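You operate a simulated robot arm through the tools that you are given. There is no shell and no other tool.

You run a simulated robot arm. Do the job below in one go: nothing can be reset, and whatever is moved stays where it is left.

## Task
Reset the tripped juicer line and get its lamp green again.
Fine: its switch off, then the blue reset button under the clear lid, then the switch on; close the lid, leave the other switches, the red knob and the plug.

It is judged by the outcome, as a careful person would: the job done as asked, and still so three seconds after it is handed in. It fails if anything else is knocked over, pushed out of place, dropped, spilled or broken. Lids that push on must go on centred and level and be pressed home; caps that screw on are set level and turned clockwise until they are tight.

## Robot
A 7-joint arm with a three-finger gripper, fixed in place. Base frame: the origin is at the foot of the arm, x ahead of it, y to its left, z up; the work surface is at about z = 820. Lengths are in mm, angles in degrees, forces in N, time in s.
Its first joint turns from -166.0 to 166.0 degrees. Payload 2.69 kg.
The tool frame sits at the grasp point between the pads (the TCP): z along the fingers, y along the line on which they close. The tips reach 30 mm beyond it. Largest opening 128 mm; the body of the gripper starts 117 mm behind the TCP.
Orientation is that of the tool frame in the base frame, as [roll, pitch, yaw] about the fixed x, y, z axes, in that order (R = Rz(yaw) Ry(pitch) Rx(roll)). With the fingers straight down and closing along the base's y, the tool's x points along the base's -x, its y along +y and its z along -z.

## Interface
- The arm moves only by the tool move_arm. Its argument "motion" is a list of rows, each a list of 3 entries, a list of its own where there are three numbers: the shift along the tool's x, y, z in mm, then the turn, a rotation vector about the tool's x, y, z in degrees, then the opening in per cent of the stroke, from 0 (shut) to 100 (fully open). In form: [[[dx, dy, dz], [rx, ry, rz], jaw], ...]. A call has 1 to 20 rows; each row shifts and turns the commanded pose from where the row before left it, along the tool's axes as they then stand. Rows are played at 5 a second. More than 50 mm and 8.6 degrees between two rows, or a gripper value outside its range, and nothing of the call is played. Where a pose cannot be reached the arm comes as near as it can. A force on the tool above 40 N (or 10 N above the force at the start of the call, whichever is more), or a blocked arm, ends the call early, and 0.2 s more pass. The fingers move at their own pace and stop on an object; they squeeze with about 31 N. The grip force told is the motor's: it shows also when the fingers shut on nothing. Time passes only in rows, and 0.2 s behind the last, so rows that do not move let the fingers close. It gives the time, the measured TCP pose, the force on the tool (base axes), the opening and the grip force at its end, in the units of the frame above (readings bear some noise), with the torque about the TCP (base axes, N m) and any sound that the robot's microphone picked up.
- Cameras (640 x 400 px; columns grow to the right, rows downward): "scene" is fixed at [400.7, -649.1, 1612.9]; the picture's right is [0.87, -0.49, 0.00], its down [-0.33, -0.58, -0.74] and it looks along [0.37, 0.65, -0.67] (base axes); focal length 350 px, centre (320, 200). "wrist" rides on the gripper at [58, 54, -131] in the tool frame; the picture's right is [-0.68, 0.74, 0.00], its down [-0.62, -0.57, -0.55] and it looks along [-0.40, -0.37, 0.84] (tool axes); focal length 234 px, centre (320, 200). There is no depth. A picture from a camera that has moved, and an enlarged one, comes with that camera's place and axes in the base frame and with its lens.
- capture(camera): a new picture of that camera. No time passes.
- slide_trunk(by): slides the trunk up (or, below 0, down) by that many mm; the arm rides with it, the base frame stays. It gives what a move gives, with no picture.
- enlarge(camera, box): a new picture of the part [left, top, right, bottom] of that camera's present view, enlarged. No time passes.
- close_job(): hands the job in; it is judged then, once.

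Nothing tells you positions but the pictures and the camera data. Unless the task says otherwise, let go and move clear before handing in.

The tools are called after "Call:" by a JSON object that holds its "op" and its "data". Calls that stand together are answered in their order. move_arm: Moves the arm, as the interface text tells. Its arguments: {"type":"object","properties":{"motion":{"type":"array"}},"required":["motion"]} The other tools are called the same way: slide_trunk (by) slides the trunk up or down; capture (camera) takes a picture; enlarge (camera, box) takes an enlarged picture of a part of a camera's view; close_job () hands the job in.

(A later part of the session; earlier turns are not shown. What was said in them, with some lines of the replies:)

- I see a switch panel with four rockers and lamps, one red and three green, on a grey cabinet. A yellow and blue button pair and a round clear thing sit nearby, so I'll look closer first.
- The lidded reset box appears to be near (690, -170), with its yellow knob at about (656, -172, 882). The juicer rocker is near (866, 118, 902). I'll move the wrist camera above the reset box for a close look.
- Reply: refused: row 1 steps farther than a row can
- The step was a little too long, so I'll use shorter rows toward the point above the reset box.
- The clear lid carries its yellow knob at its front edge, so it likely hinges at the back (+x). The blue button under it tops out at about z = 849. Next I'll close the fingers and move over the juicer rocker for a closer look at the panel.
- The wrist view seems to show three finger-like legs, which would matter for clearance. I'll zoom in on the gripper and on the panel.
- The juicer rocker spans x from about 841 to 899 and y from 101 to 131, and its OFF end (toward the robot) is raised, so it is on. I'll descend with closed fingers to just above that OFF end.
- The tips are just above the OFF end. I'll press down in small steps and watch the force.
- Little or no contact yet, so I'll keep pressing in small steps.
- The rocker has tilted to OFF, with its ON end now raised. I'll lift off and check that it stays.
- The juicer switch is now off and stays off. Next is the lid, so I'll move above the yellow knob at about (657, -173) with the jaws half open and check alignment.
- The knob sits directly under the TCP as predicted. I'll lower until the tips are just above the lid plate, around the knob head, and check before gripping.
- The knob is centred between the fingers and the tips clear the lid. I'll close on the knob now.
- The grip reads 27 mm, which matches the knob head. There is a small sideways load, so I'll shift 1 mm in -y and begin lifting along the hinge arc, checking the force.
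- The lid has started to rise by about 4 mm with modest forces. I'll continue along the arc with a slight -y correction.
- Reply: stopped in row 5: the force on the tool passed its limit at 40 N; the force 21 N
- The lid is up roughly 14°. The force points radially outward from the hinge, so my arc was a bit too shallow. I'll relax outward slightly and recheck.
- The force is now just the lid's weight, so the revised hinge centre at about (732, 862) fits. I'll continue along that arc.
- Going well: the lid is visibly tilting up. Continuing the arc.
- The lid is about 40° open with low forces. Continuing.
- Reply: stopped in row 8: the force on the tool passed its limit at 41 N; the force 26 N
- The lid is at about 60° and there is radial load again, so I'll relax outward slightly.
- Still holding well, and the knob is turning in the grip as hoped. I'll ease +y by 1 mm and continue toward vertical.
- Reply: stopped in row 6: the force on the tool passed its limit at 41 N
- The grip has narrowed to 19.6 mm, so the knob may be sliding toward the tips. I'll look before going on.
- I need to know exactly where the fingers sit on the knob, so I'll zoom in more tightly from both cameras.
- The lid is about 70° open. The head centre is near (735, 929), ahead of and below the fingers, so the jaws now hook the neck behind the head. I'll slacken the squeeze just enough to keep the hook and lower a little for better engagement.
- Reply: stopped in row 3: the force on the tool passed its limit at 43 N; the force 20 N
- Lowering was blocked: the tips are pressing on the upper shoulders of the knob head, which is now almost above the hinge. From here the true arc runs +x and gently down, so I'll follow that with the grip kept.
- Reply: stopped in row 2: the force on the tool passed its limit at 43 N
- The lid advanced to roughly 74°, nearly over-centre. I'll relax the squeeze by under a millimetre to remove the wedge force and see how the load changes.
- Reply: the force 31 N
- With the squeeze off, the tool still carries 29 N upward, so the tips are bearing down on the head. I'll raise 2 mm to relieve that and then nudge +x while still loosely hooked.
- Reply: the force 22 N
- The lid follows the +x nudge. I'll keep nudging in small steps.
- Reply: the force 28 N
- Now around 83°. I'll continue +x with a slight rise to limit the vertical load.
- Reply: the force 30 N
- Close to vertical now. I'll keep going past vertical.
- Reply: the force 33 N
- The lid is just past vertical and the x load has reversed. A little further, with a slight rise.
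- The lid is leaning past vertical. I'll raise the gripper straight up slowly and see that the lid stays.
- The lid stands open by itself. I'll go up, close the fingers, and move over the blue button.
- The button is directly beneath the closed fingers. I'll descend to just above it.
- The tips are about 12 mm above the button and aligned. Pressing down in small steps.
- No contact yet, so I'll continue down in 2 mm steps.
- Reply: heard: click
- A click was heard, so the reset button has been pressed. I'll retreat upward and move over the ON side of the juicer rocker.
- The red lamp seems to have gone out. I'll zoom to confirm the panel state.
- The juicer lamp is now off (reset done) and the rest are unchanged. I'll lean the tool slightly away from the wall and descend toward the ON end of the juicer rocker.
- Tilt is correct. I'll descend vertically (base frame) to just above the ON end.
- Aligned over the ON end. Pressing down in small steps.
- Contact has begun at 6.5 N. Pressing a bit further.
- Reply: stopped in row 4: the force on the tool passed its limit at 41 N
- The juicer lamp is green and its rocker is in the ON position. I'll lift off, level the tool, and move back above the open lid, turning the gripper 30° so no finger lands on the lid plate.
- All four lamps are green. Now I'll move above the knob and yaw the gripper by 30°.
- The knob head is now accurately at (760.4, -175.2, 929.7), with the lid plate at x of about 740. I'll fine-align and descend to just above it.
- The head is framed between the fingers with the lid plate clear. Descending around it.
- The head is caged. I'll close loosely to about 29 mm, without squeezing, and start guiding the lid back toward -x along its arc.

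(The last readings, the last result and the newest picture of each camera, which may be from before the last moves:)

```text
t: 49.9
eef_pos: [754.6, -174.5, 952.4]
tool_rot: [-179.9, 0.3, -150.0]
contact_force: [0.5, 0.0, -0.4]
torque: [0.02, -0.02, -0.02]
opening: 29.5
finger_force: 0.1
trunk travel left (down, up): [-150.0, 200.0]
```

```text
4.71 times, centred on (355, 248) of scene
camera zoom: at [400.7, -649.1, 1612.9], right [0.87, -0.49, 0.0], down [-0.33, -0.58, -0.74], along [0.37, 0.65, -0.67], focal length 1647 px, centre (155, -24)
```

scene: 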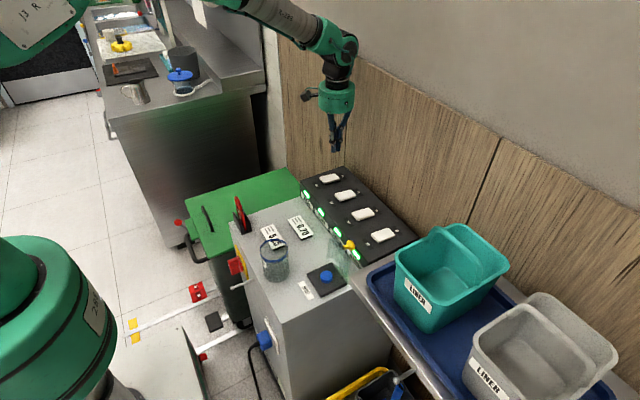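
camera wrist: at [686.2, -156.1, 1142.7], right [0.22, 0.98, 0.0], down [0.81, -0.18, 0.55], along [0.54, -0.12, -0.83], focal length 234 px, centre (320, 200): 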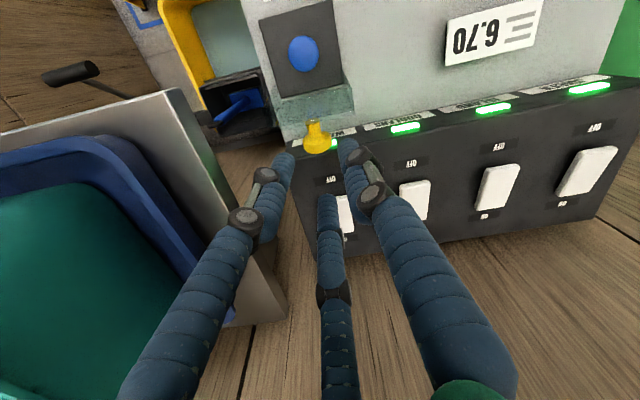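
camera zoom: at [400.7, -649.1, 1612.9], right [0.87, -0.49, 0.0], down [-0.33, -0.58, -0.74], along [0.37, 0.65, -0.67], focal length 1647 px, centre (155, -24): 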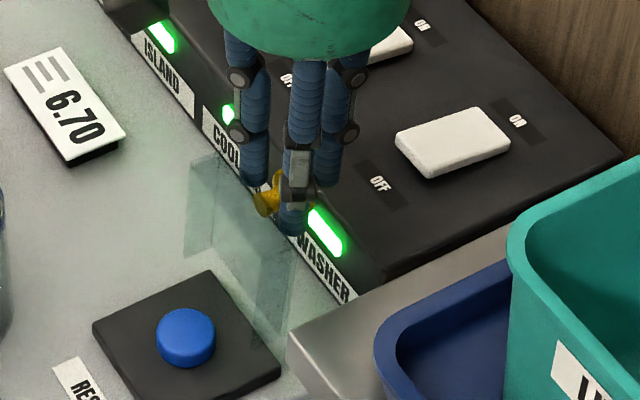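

No load yet. Continuing -x so the front finger meets the knob.

Call:
{"op": "move_arm", "data": {"motion": [[[1.7, 1.0, -0.5], [0, 0, 0], 23], [[1.7, 1.0, -0.5], [0, 0, 0], 23], [[1.7, 1.0, -0.5], [0, 0, 0], 23], [[0, 0, 0], [0, 0, 0], 23]]}}

Call:
{"op": "enlarge", "data": {"camera": "wrist", "box": [250, 80, 390, 240]}}

Call:
{"op": "enlarge", "data": {"camera": "scene", "box": [310, 205, 400, 290]}}

```text
t: 50.9
eef_pos: [749.3, -174.9, 954.2]
tool_rot: [-180.0, 0.3, -150.0]
contact_force: [-0.4, 0.1, -0.7]
torque: [0.0, 0.01, 0.01]
opening: 29.4
finger_force: 0.1
trunk travel left (down, up): [-150.0, 200.0]
```

```text
2.50 times, centred on (320, 160) of wrist
camera zoom: at [671.2, -157.7, 1087.0], right [0.22, 0.98, 0.0], down [0.81, -0.18, 0.55], along [0.54, -0.12, -0.83], focal length 585 px, centre (320, 300)
```

zoom: 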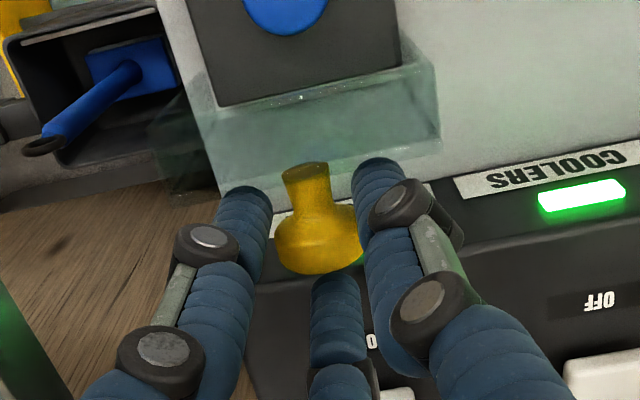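

```text
4.71 times, centred on (355, 248) of scene
camera zoom: at [400.7, -649.1, 1612.9], right [0.87, -0.49, 0.0], down [-0.33, -0.58, -0.74], along [0.37, 0.65, -0.67], focal length 1647 px, centre (155, -24)
```

zoom: 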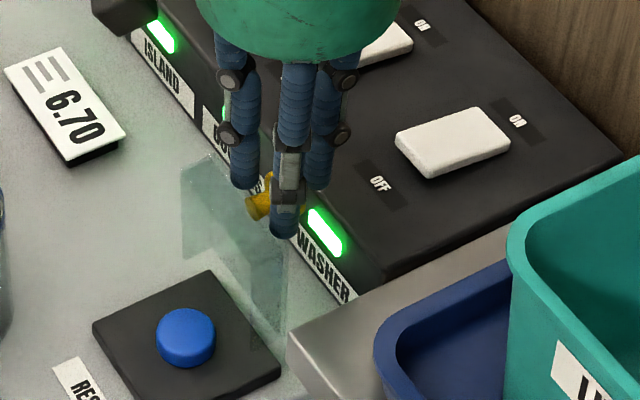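

The lid now follows inside the cage with almost no force. Continuing along the arc.

Call:
{"op": "move_arm", "data": {"motion": [[[2.17, 1.25, -0.4], [0, 0, 0], 23], [[2.17, 1.25, -0.4], [0, 0, 0], 23], [[2.17, 1.25, -0.3], [0, 0, 0], 23], [[2.17, 1.25, -0.3], [0, 0, 0], 23], [[2.17, 1.25, -0.2], [0, 0, 0], 23], [[2.17, 1.25, -0.2], [0, 0, 0], 23], [[0, 0, 0], [0, 0, 0], 23]]}}

Call:
{"op": "enlarge", "data": {"camera": "wrist", "box": [250, 80, 390, 240]}}

Call:
{"op": "enlarge", "data": {"camera": "scene", "box": [310, 205, 400, 290]}}

```text
t: 52.5
eef_pos: [733.9, -174.6, 955.6]
tool_rot: [180.0, 0.3, -150.0]
contact_force: [0.1, 0.4, 0.2]
torque: [0.03, 0.02, -0.03]
opening: 29.5
finger_force: 0.0
trunk travel left (down, up): [-150.0, 200.0]
```

```text
2.50 times, centred on (320, 160) of wrist
camera zoom: at [656.1, -157.6, 1088.5], right [0.22, 0.98, 0.0], down [0.81, -0.18, 0.55], along [0.54, -0.12, -0.83], focal length 585 px, centre (320, 300)
```

zoom: 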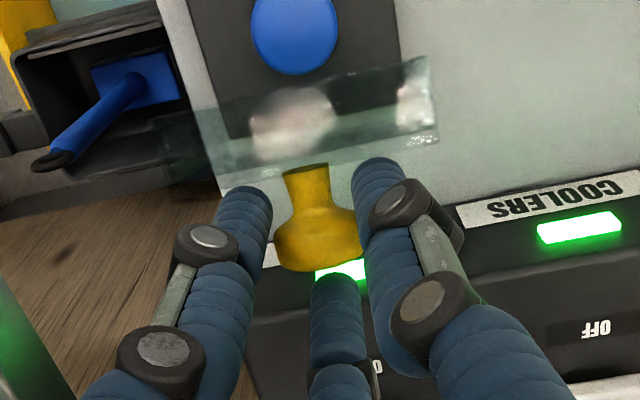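

```text
4.71 times, centred on (355, 248) of scene
camera zoom: at [400.7, -649.1, 1612.9], right [0.87, -0.49, 0.0], down [-0.33, -0.58, -0.74], along [0.37, 0.65, -0.67], focal length 1647 px, centre (155, -24)
```

zoom: 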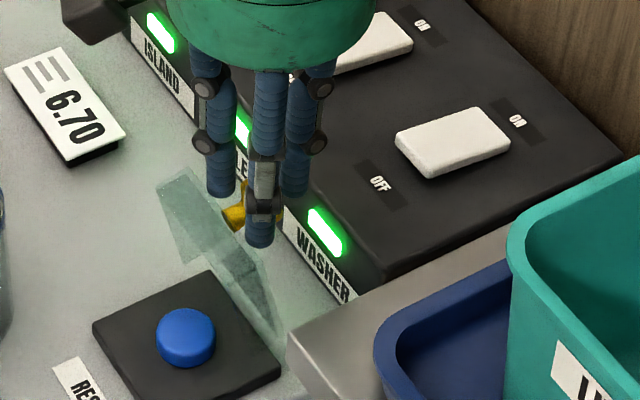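

Smooth so far. I'll continue closing along the arc.

Call:
{"op": "move_arm", "data": {"motion": [[[2.94, 1.7, 0], [0, 0, 0], 23], [[2.94, 1.7, 0.2], [0, 0, 0], 23], [[2.94, 1.7, 0.4], [0, 0, 0], 23], [[2.94, 1.7, 0.5], [0, 0, 0], 23], [[2.94, 1.7, 0.7], [0, 0, 0], 23], [[2.94, 1.7, 0.8], [0, 0, 0], 23], [[0, 0, 0], [0, 0, 0], 23]]}}

Call:
{"op": "enlarge", "data": {"camera": "wrist", "box": [250, 80, 390, 240]}}

Call:
{"op": "enlarge", "data": {"camera": "scene", "box": [300, 215, 380, 290]}}

```text
t: 54.1
eef_pos: [712.9, -175.5, 953.1]
tool_rot: [180.0, 0.3, -150.0]
contact_force: [0.3, 0.9, -0.3]
torque: [0.01, 0.03, 0.0]
opening: 29.4
finger_force: 0.0
trunk travel left (down, up): [-150.0, 200.0]
```

```text
2.50 times, centred on (320, 160) of wrist
camera zoom: at [635.8, -157.9, 1085.8], right [0.22, 0.98, 0.0], down [0.81, -0.18, 0.55], along [0.54, -0.12, -0.83], focal length 585 px, centre (320, 300)
```

zoom: 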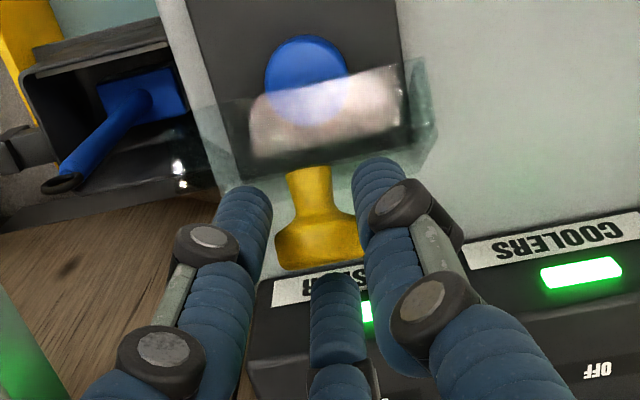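

```text
5.33 times, centred on (340, 252) of scene
camera zoom: at [400.7, -649.1, 1612.9], right [0.87, -0.49, 0.0], down [-0.33, -0.58, -0.74], along [0.37, 0.65, -0.67], focal length 1866 px, centre (213, -80)
```

zoom: 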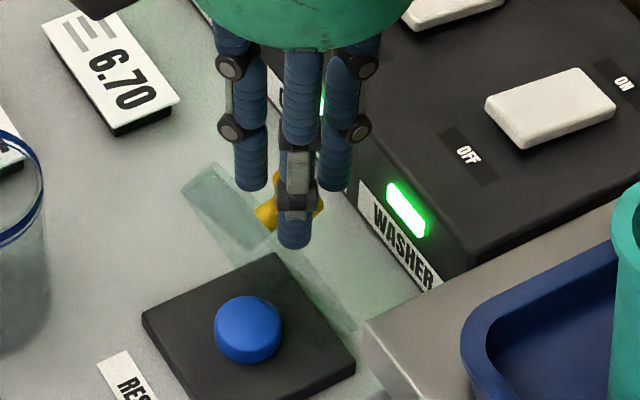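

The lid is about 60° and tracking without load. Continuing down.

Call:
{"op": "move_arm", "data": {"motion": [[[2.64, 1.52, 0.9], [0, 0, 0], 23], [[2.64, 1.53, 1.0], [0, 0, 0], 23], [[2.77, 1.6, 1.2], [0, 0, 0], 23], [[2.77, 1.6, 1.4], [0, 0, 0], 23], [[2.68, 1.55, 1.6], [0, 0, 0], 23], [[2.69, 1.55, 1.7], [0, 0, 0], 23], [[0, 0, 0], [0, 0, 0], 23]]}}

Call:
{"op": "enlarge", "data": {"camera": "wrist", "box": [250, 80, 390, 240]}}

Call:
{"op": "enlarge", "data": {"camera": "scene", "box": [300, 215, 380, 290]}}

```text
t: 55.7
eef_pos: [695.7, -175.1, 944.2]
tool_rot: [180.0, 0.3, -150.0]
contact_force: [-0.6, 0.7, 0.4]
torque: [0.02, -0.03, -0.03]
opening: 29.5
finger_force: 0.0
trunk travel left (down, up): [-150.0, 200.0]
```

```text
2.50 times, centred on (320, 160) of wrist
camera zoom: at [617.2, -157.8, 1077.9], right [0.22, 0.98, 0.0], down [0.81, -0.18, 0.55], along [0.54, -0.12, -0.83], focal length 585 px, centre (320, 300)
```

zoom: 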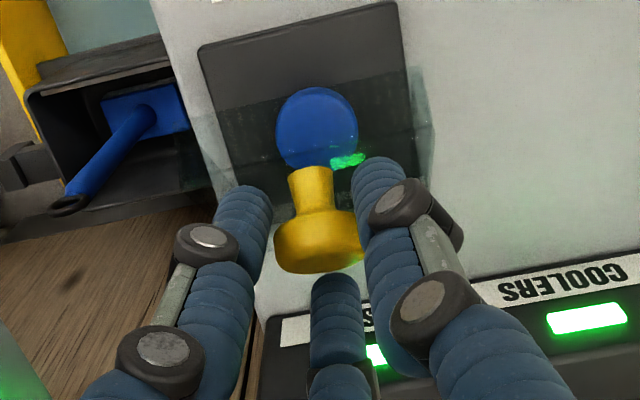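

```text
5.33 times, centred on (340, 252) of scene
camera zoom: at [400.7, -649.1, 1612.9], right [0.87, -0.49, 0.0], down [-0.33, -0.58, -0.74], along [0.37, 0.65, -0.67], focal length 1866 px, centre (213, -80)
```

zoom: 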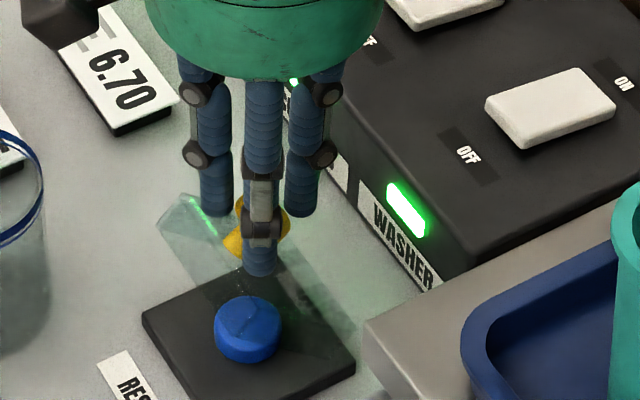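

About 45° now. Continuing.

Call:
{"op": "move_arm", "data": {"motion": [[[2.51, 1.45, 1.85], [0, 0, 0], 23], [[2.51, 1.45, 1.85], [0, 0, 0], 23], [[2.38, 1.38, 2.1], [0, 0, 0], 23], [[2.38, 1.38, 2.1], [0, 0, 0], 23], [[2.21, 1.28, 2.35], [0, 0, 0], 23], [[2.21, 1.28, 2.35], [0, 0, 0], 23], [[0, 0, 0], [0, 0, 0], 23]]}}

Call:
{"op": "enlarge", "data": {"camera": "wrist", "box": [250, 80, 390, 240]}}

Call:
{"op": "enlarge", "data": {"camera": "scene", "box": [290, 225, 370, 300]}}

```text
t: 57.3
eef_pos: [678.7, -174.7, 932.9]
tool_rot: [-180.0, 0.3, -150.0]
contact_force: [0.3, -0.8, 0.7]
torque: [-0.01, 0.05, -0.03]
opening: 29.7
finger_force: 0.1
trunk travel left (down, up): [-150.0, 200.0]
```

```text
2.50 times, centred on (320, 160) of wrist
camera zoom: at [601.5, -157.5, 1065.1], right [0.22, 0.98, 0.0], down [0.81, -0.18, 0.55], along [0.54, -0.12, -0.83], focal length 585 px, centre (320, 300)
```

zoom: 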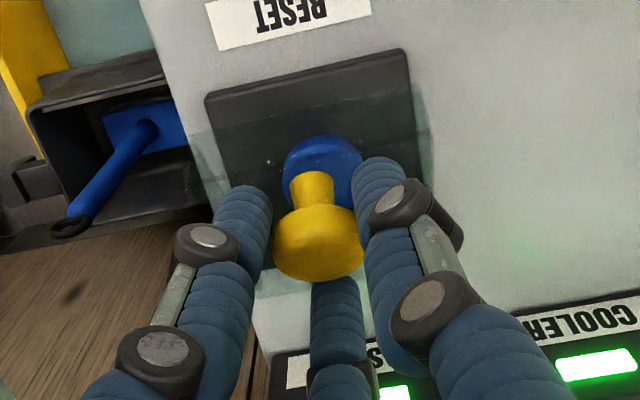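

```text
5.33 times, centred on (330, 262) of scene
camera zoom: at [400.7, -649.1, 1612.9], right [0.87, -0.49, 0.0], down [-0.33, -0.58, -0.74], along [0.37, 0.65, -0.67], focal length 1866 px, centre (267, -133)
```

zoom: 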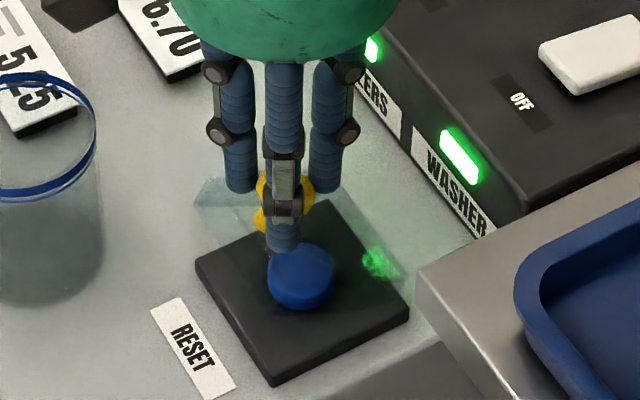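

About 27° now. Continuing toward closed.

Call:
{"op": "move_arm", "data": {"motion": [[[2.04, 1.18, 2.55], [0, 0, 0], 23], [[2.04, 1.18, 2.55], [0, 0, 0], 23], [[1.82, 1.05, 2.75], [0, 0, 0], 23], [[1.82, 1.05, 2.75], [0, 0, 0], 23], [[1.6, 0.93, 2.9], [0, 0, 0], 23], [[1.6, 0.93, 2.9], [0, 0, 0], 23], [[0, 0, 0], [0, 0, 0], 23]]}}

Call:
{"op": "enlarge", "data": {"camera": "wrist", "box": [250, 80, 390, 240]}}

Call:
{"op": "enlarge", "data": {"camera": "scene", "box": [290, 225, 370, 300]}}

```text
t: 58.9
eef_pos: [666.8, -174.8, 916.0]
tool_rot: [-179.9, 0.3, -149.9]
contact_force: [-0.5, -0.5, 0.7]
torque: [-0.03, 0.02, -0.02]
opening: 29.6
finger_force: 0.0
trunk travel left (down, up): [-150.0, 200.0]
```

```text
2.50 times, centred on (320, 160) of wrist
camera zoom: at [588.9, -157.6, 1048.3], right [0.22, 0.98, 0.0], down [0.81, -0.18, 0.55], along [0.54, -0.12, -0.83], focal length 585 px, centre (320, 300)
```

zoom: 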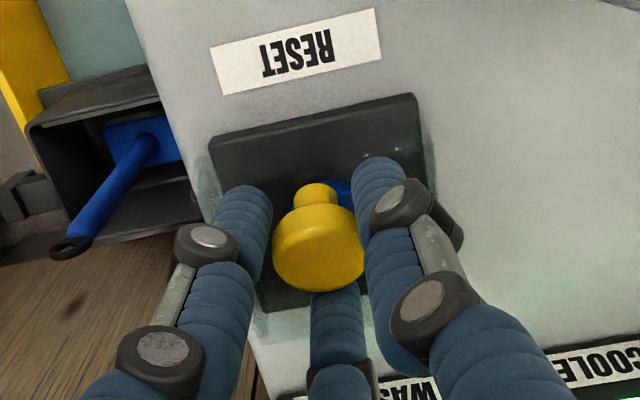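

```text
5.33 times, centred on (330, 262) of scene
camera zoom: at [400.7, -649.1, 1612.9], right [0.87, -0.49, 0.0], down [-0.33, -0.58, -0.74], along [0.37, 0.65, -0.67], focal length 1866 px, centre (267, -133)
```

zoom: 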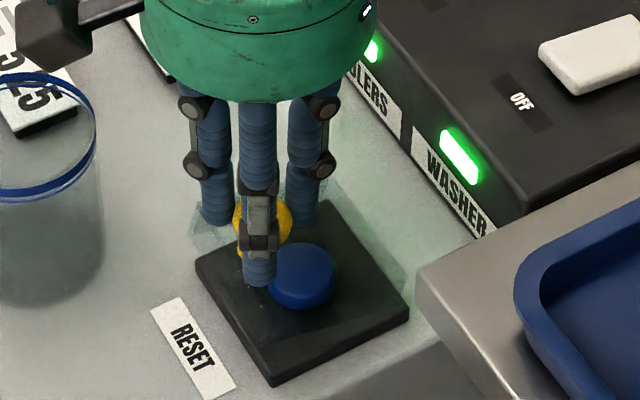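

About 12–15° left. Finishing the arc.

Call:
{"op": "move_arm", "data": {"motion": [[[1.43, 0.83, 3.1], [0, 0, 0], 23], [[1.43, 0.83, 3.1], [0, 0, 0], 23], [[1.13, 0.65, 3.2], [0, 0, 0], 23], [[1.13, 0.65, 3.2], [0, 0, 0], 23], [[0, 0, 0], [0, 0, 0], 23]]}}

Call:
{"op": "enlarge", "data": {"camera": "wrist", "box": [250, 80, 390, 240]}}

Call:
{"op": "enlarge", "data": {"camera": "scene", "box": [290, 225, 370, 300]}}

```text
t: 60.1
eef_pos: [660.2, -174.4, 904.4]
tool_rot: [-180.0, 0.2, -150.0]
contact_force: [-0.5, -0.1, 0.6]
torque: [0.0, -0.01, 0.01]
opening: 29.7
finger_force: 0.0
trunk travel left (down, up): [-150.0, 200.0]
```

```text
2.50 times, centred on (320, 160) of wrist
camera zoom: at [582.9, -157.5, 1035.8], right [0.22, 0.98, 0.0], down [0.81, -0.18, 0.55], along [0.54, -0.12, -0.83], focal length 585 px, centre (320, 300)
```

zoom: 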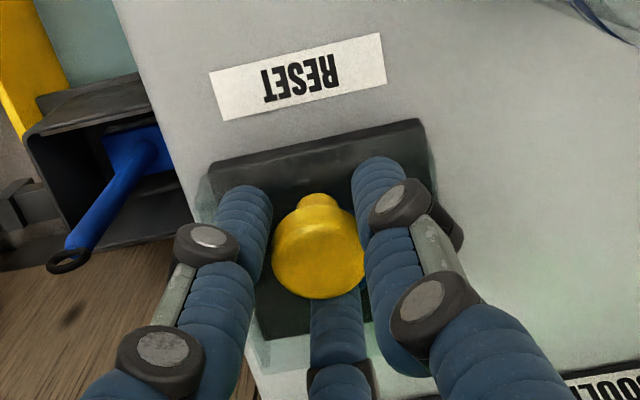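

```text
5.33 times, centred on (330, 262) of scene
camera zoom: at [400.7, -649.1, 1612.9], right [0.87, -0.49, 0.0], down [-0.33, -0.58, -0.74], along [0.37, 0.65, -0.67], focal length 1866 px, centre (267, -133)
```

zoom: 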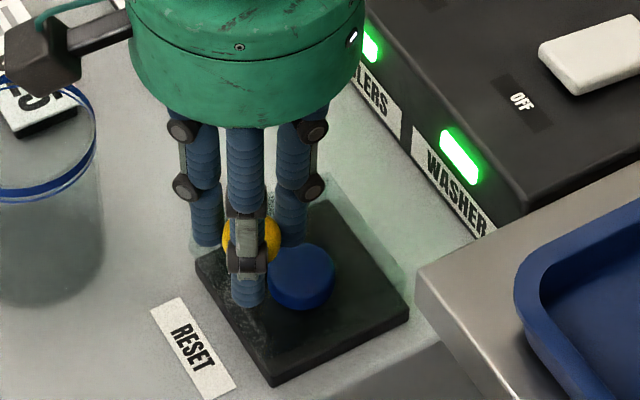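

Nearly closed. I'll open the fingers and rise clear to see the lid's state.

Call:
{"op": "move_arm", "data": {"motion": [[[0, 0, 0], [0, 0, 0], 40], [[0, 0, -10], [0, 0, 0], 40], [[0, 0, -25], [0, 0, 0], 40], [[0, 0, -30], [0, 0, 0], 40], [[0, 0, 0], [0, 0, 0], 0], [[0, 0, 0], [0, 0, 0], 0]]}}

Call:
{"op": "enlarge", "data": {"camera": "wrist", "box": [250, 40, 390, 200]}}

Call:
{"op": "enlarge", "data": {"camera": "scene", "box": [290, 235, 360, 305]}}

```text
t: 61.5
eef_pos: [660.7, -174.1, 969.0]
tool_rot: [180.0, 0.3, -150.0]
contact_force: [0.7, 0.1, 0.4]
torque: [-0.02, 0.0, 0.02]
opening: 2.1
finger_force: 31.0
trunk travel left (down, up): [-150.0, 200.0]
```

```text
2.50 times, centred on (320, 120) of wrist
camera zoom: at [583.4, -158.1, 1101.3], right [0.22, 0.98, 0.0], down [0.81, -0.18, 0.55], along [0.54, -0.12, -0.83], focal length 585 px, centre (320, 400)
```

zoom: 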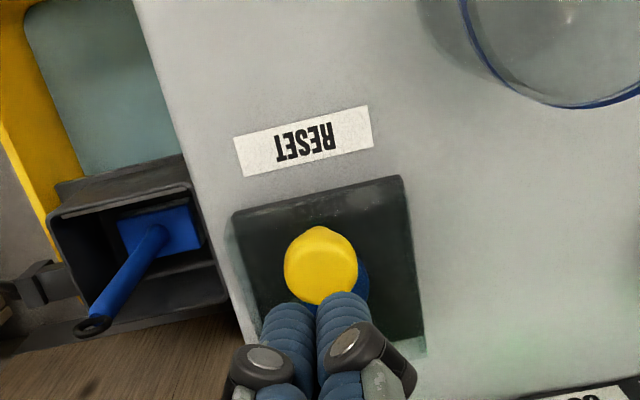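

```text
5.71 times, centred on (325, 270) of scene
camera zoom: at [400.7, -649.1, 1612.9], right [0.87, -0.49, 0.0], down [-0.33, -0.58, -0.74], along [0.37, 0.65, -0.67], focal length 2000 px, centre (291, -200)
```

zoom: 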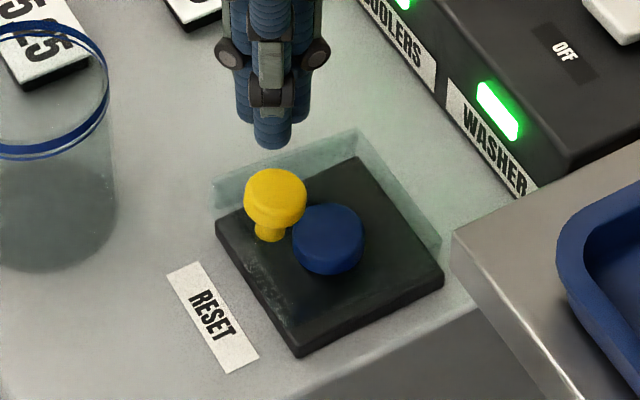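

The lid is still about 8° open, held by its hinge friction. I'll press gently straight down on the knob with closed fingers.

Call:
{"op": "move_arm", "data": {"motion": [[[1.5, 0.2, 18], [0, 0, 0], 0], [[0, 0, 12], [0, 0, 0], 0], [[0, 0, 6], [0, 0, 0], 0], [[0.3, 0.2, 3], [0, 0, 0], 0], [[0.3, 0.2, 3], [0, 0, 0], 0], [[0, 0, 0], [0, 0, 0], 0]]}}

Call:
{"op": "enlarge", "data": {"camera": "scene", "box": [290, 235, 360, 305]}}

```text
t: 62.9
eef_pos: [657.2, -174.9, 928.1]
tool_rot: [180.0, 0.2, -150.0]
contact_force: [0.4, 0.1, 0.4]
torque: [-0.01, 0.0, -0.02]
opening: 2.4
finger_force: 30.5
trunk travel left (down, up): [-150.0, 200.0]
```

```text
5.71 times, centred on (325, 270) of scene
camera zoom: at [400.7, -649.1, 1612.9], right [0.87, -0.49, 0.0], down [-0.33, -0.58, -0.74], along [0.37, 0.65, -0.67], focal length 2000 px, centre (291, -200)
```

zoom: 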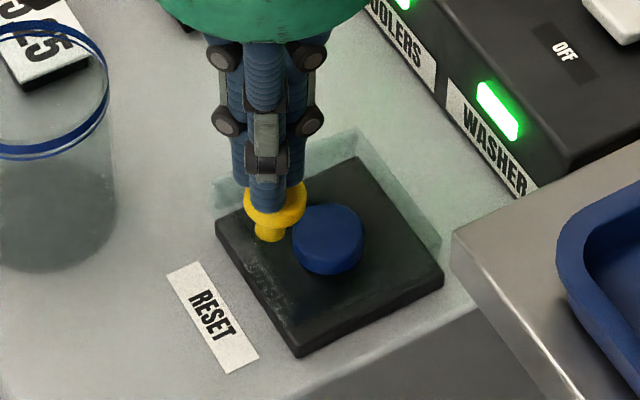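

Call:
{"op": "move_arm", "data": {"motion": [[[0.2, 0.1, 2], [0, 0, 0], 0], [[0.2, 0.1, 2], [0, 0, 0], 0], [[0.2, 0.1, 2], [0, 0, 0], 0], [[0, 0, 0], [0, 0, 0], 0]]}}

Call:
{"op": "enlarge", "data": {"camera": "scene", "box": [290, 235, 360, 305]}}

```text
t: 63.9
eef_pos: [657.1, -175.2, 921.5]
tool_rot: [179.9, 0.3, -150.0]
contact_force: [0.3, 0.3, 0.2]
torque: [0.01, 0.0, -0.01]
opening: 1.9
finger_force: 31.1
trunk travel left (down, up): [-150.0, 200.0]
```

```text
5.71 times, centred on (325, 270) of scene
camera zoom: at [400.7, -649.1, 1612.9], right [0.87, -0.49, 0.0], down [-0.33, -0.58, -0.74], along [0.37, 0.65, -0.67], focal length 2000 px, centre (291, -200)
```

zoom: 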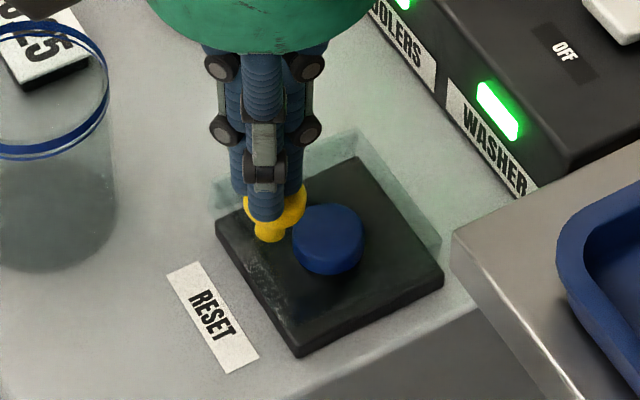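

No contact yet, so my height estimate there is a few mm high. Continuing down slowly until I feel the knob.

Call:
{"op": "move_arm", "data": {"motion": [[[0, 0, 2], [0, 0, 0], 0], [[0, 0, 2], [0, 0, 0], 0], [[0, 0, 0], [0, 0, 0], 0]]}}

Call:
{"op": "enlarge", "data": {"camera": "wrist", "box": [250, 60, 390, 220]}}

Call:
{"op": "enlarge", "data": {"camera": "scene", "box": [290, 235, 360, 305]}}

```text
t: 64.7
eef_pos: [658.8, -174.9, 916.4]
tool_rot: [-180.0, 0.3, -150.0]
contact_force: [1.0, 0.0, -0.2]
torque: [0.0, -0.01, 0.0]
opening: 2.2
finger_force: 31.3
trunk travel left (down, up): [-150.0, 200.0]
```

```text
2.50 times, centred on (320, 140) of wrist
camera zoom: at [580.2, -157.9, 1049.0], right [0.22, 0.98, 0.0], down [0.81, -0.18, 0.55], along [0.54, -0.12, -0.83], focal length 585 px, centre (320, 350)
```

zoom: 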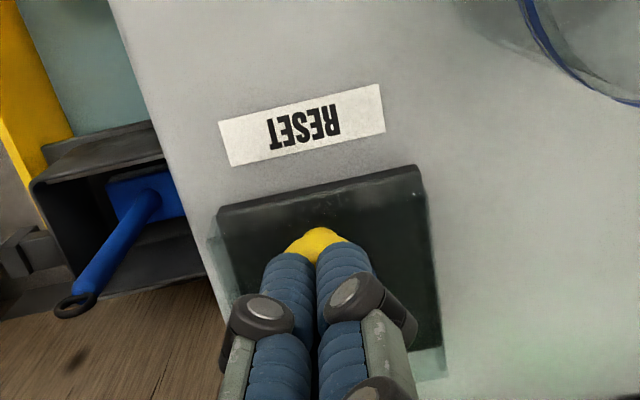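

```text
5.71 times, centred on (325, 270) of scene
camera zoom: at [400.7, -649.1, 1612.9], right [0.87, -0.49, 0.0], down [-0.33, -0.58, -0.74], along [0.37, 0.65, -0.67], focal length 2000 px, centre (291, -200)
```

zoom: 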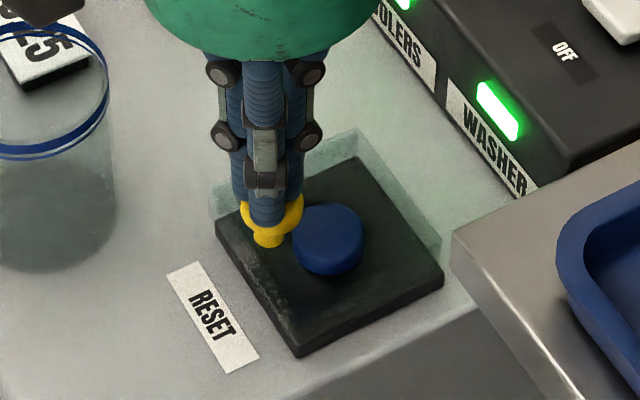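

Contact made: the knob is now moving down with almost no force. I'll continue in small steps until it seats.

Call:
{"op": "move_arm", "data": {"motion": [[[0.2, 0.1, 2], [0, 0, 0], 0], [[0.2, 0.1, 2], [0, 0, 0], 0], [[0, 0, 0], [0, 0, 0], 0]]}}

Call:
{"op": "enlarge", "data": {"camera": "scene", "box": [290, 235, 360, 305]}}

```text
t: 65.5
eef_pos: [657.1, -175.7, 912.3]
tool_rot: [179.9, 0.3, -150.0]
contact_force: [0.5, 0.8, 0.3]
torque: [0.03, -0.02, -0.01]
opening: 2.0
finger_force: 31.5
trunk travel left (down, up): [-150.0, 200.0]
```

```text
5.71 times, centred on (325, 270) of scene
camera zoom: at [400.7, -649.1, 1612.9], right [0.87, -0.49, 0.0], down [-0.33, -0.58, -0.74], along [0.37, 0.65, -0.67], focal length 2000 px, centre (291, -200)
```

zoom: 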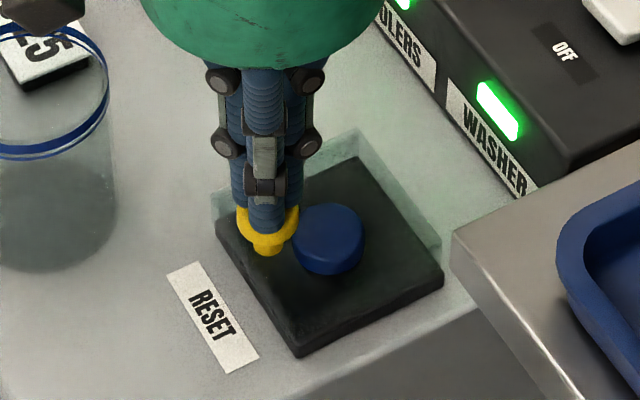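

Call:
{"op": "move_arm", "data": {"motion": [[[0, 0, 1.5], [0, 0, 0], 0], [[0, 0, 1.5], [0, 0, 0], 0], [[0, 0, 0], [0, 0, 0], 0]]}}

Call:
{"op": "enlarge", "data": {"camera": "scene", "box": [290, 235, 360, 305]}}

```text
t: 66.3
eef_pos: [656.2, -174.5, 909.8]
tool_rot: [-179.9, 0.4, -150.0]
contact_force: [-2.6, 0.5, 6.0]
torque: [0.02, 0.01, 0.03]
opening: 6.0
finger_force: 31.6
trunk travel left (down, up): [-150.0, 200.0]
```

```text
5.71 times, centred on (325, 270) of scene
camera zoom: at [400.7, -649.1, 1612.9], right [0.87, -0.49, 0.0], down [-0.33, -0.58, -0.74], along [0.37, 0.65, -0.67], focal length 2000 px, centre (291, -200)
```

zoom: 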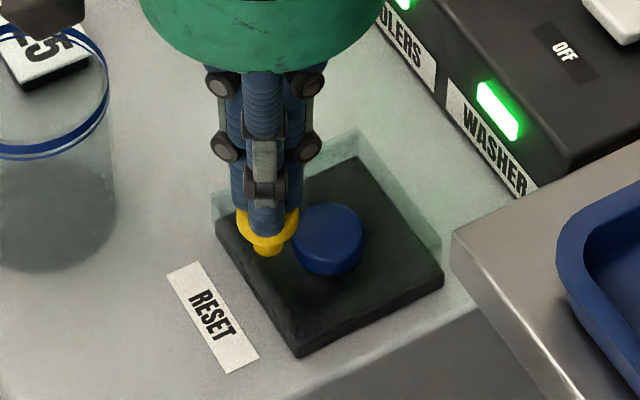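

The lid is seated: 6 N of reaction, and the knob is at its original place. I'll raise straight up and inspect.

Call:
{"op": "move_arm", "data": {"motion": [[[0, 0, -3], [0, 0, 0], 5], [[0, 0, -15], [0, 0, 0], 5], [[0, 0, -35], [0, 0, 0], 5], [[0, 0, -40], [0, 0, 0], 5], [[0, 0, 0], [0, 0, 0], 5]]}}

Call:
{"op": "enlarge", "data": {"camera": "scene", "box": [290, 245, 360, 305]}}

Call:
{"op": "capture", "data": {"camera": "scene"}}

Call:
{"op": "capture", "data": {"camera": "wrist"}}

```text
t: 67.5
eef_pos: [656.8, -174.2, 1004.7]
tool_rot: [-179.9, 0.4, -150.0]
contact_force: [0.1, -0.1, 1.1]
torque: [-0.02, -0.06, 0.0]
opening: 6.4
finger_force: 0.1
trunk travel left (down, up): [-150.0, 200.0]
```

```text
6.67 times, centred on (325, 275) of scene
camera zoom: at [400.7, -649.1, 1612.9], right [0.87, -0.49, 0.0], down [-0.33, -0.58, -0.74], along [0.37, 0.65, -0.67], focal length 2333 px, centre (287, -300)
```

zoom: 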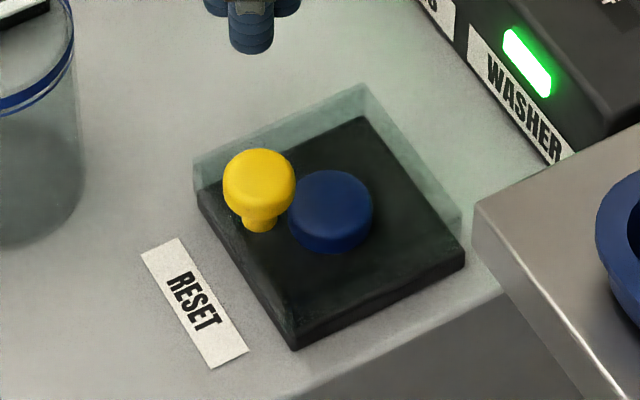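

```text
taken
```

scene: 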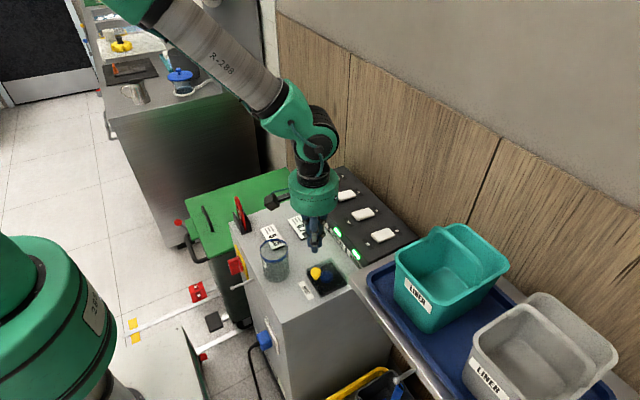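

```text
taken
camera wrist: at [578.5, -157.4, 1136.3], right [0.22, 0.98, 0.0], down [0.81, -0.18, 0.55], along [0.54, -0.12, -0.83], focal length 234 px, centre (320, 200)
```

wrist: 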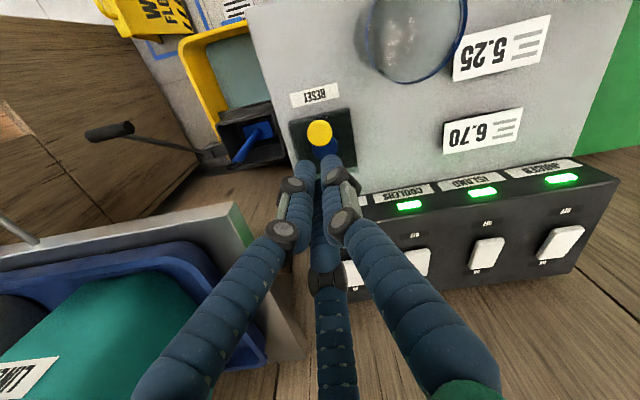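

The lid looks identical to its initial closed state and the lamps are green. I'll move well clear and take a final look at the whole panel.

Call:
{"op": "move_arm", "data": {"motion": [[[0, 0, -45], [0, 0, 0], 5], [[0, 0, -45], [0, 0, 0], 5], [[0, 0, -45], [0, 0, 0], 5], [[0, 0, -45], [0, 0, 0], 5], [[0, 0, 0], [0, 0, 0], 5]]}}

Call:
{"op": "capture", "data": {"camera": "scene"}}

Call:
{"op": "enlarge", "data": {"camera": "scene", "box": [220, 150, 430, 310]}}

Call:
{"op": "enlarge", "data": {"camera": "wrist", "box": [300, 20, 580, 220]}}

```text
t: 68.7
eef_pos: [656.0, -176.8, 1183.0]
tool_rot: [-179.9, 0.3, -150.0]
contact_force: [-0.8, -1.0, 0.1]
torque: [0.03, -0.05, -0.03]
opening: 6.4
finger_force: 0.1
trunk travel left (down, up): [-150.0, 200.0]
```

```text
taken
```

scene: 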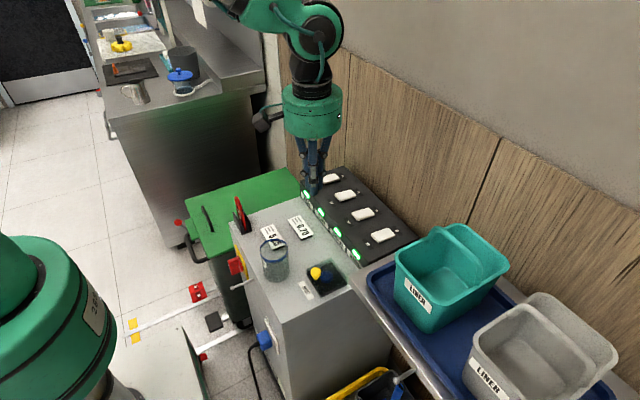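

```text
2.50 times, centred on (325, 230) of scene
camera zoom: at [400.7, -649.1, 1612.9], right [0.87, -0.49, 0.0], down [-0.33, -0.58, -0.74], along [0.37, 0.65, -0.67], focal length 875 px, centre (308, 125)
```

zoom: 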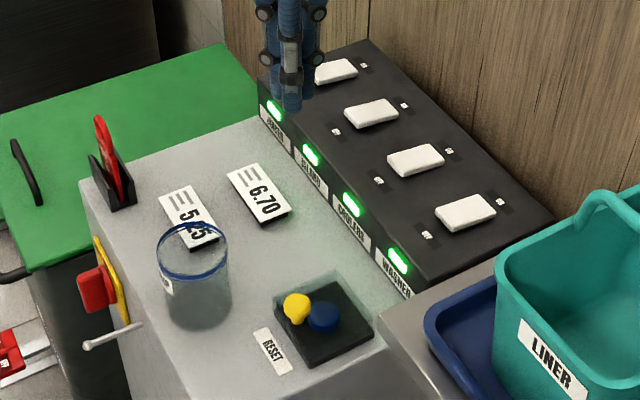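

```text
2.00 times, centred on (440, 120) of wrist
camera zoom: at [577.9, -158.7, 1315.3], right [0.22, 0.98, 0.0], down [0.81, -0.18, 0.55], along [0.54, -0.12, -0.83], focal length 468 px, centre (80, 360)
```

zoom: 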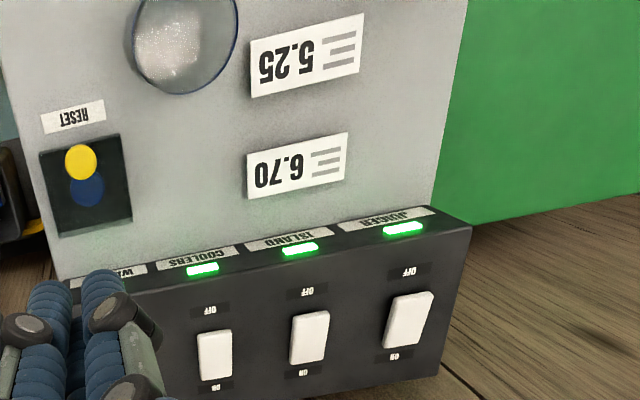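

All four lamps are green, including the juicer. The juicer rocker is in the ON position, the lid is closed, and everything else looks unmoved. The gripper is clear, so I'm handing the job in.

Call:
{"op": "close_job", "data": {}}

```text
The job is handed in.
```

The juicer line is reset and its lamp is green again; the other three lamps stayed green throughout. I've handed the job in.

- **Switching:** I turned the juicer switch off and pressed the blue reset button, which clicked and put the red lamp out. Then I turned the switch back on.
- **Lid:** I lifted the clear lid for the button, then closed it and pressed it down until it seated. In the final picture it sits exactly as it did at the start.
- **Everything else:** I didn't touch the other switches, the red knob or the plug, and nothing looks moved or knocked over. The arm is up and clear.

While I was opening and closing things, the force on the tool passed its 40 N limit a few times and stopped the move. Most of these were while lifting the lid by its knob, and one was on the final switch press. Nothing looks damaged.
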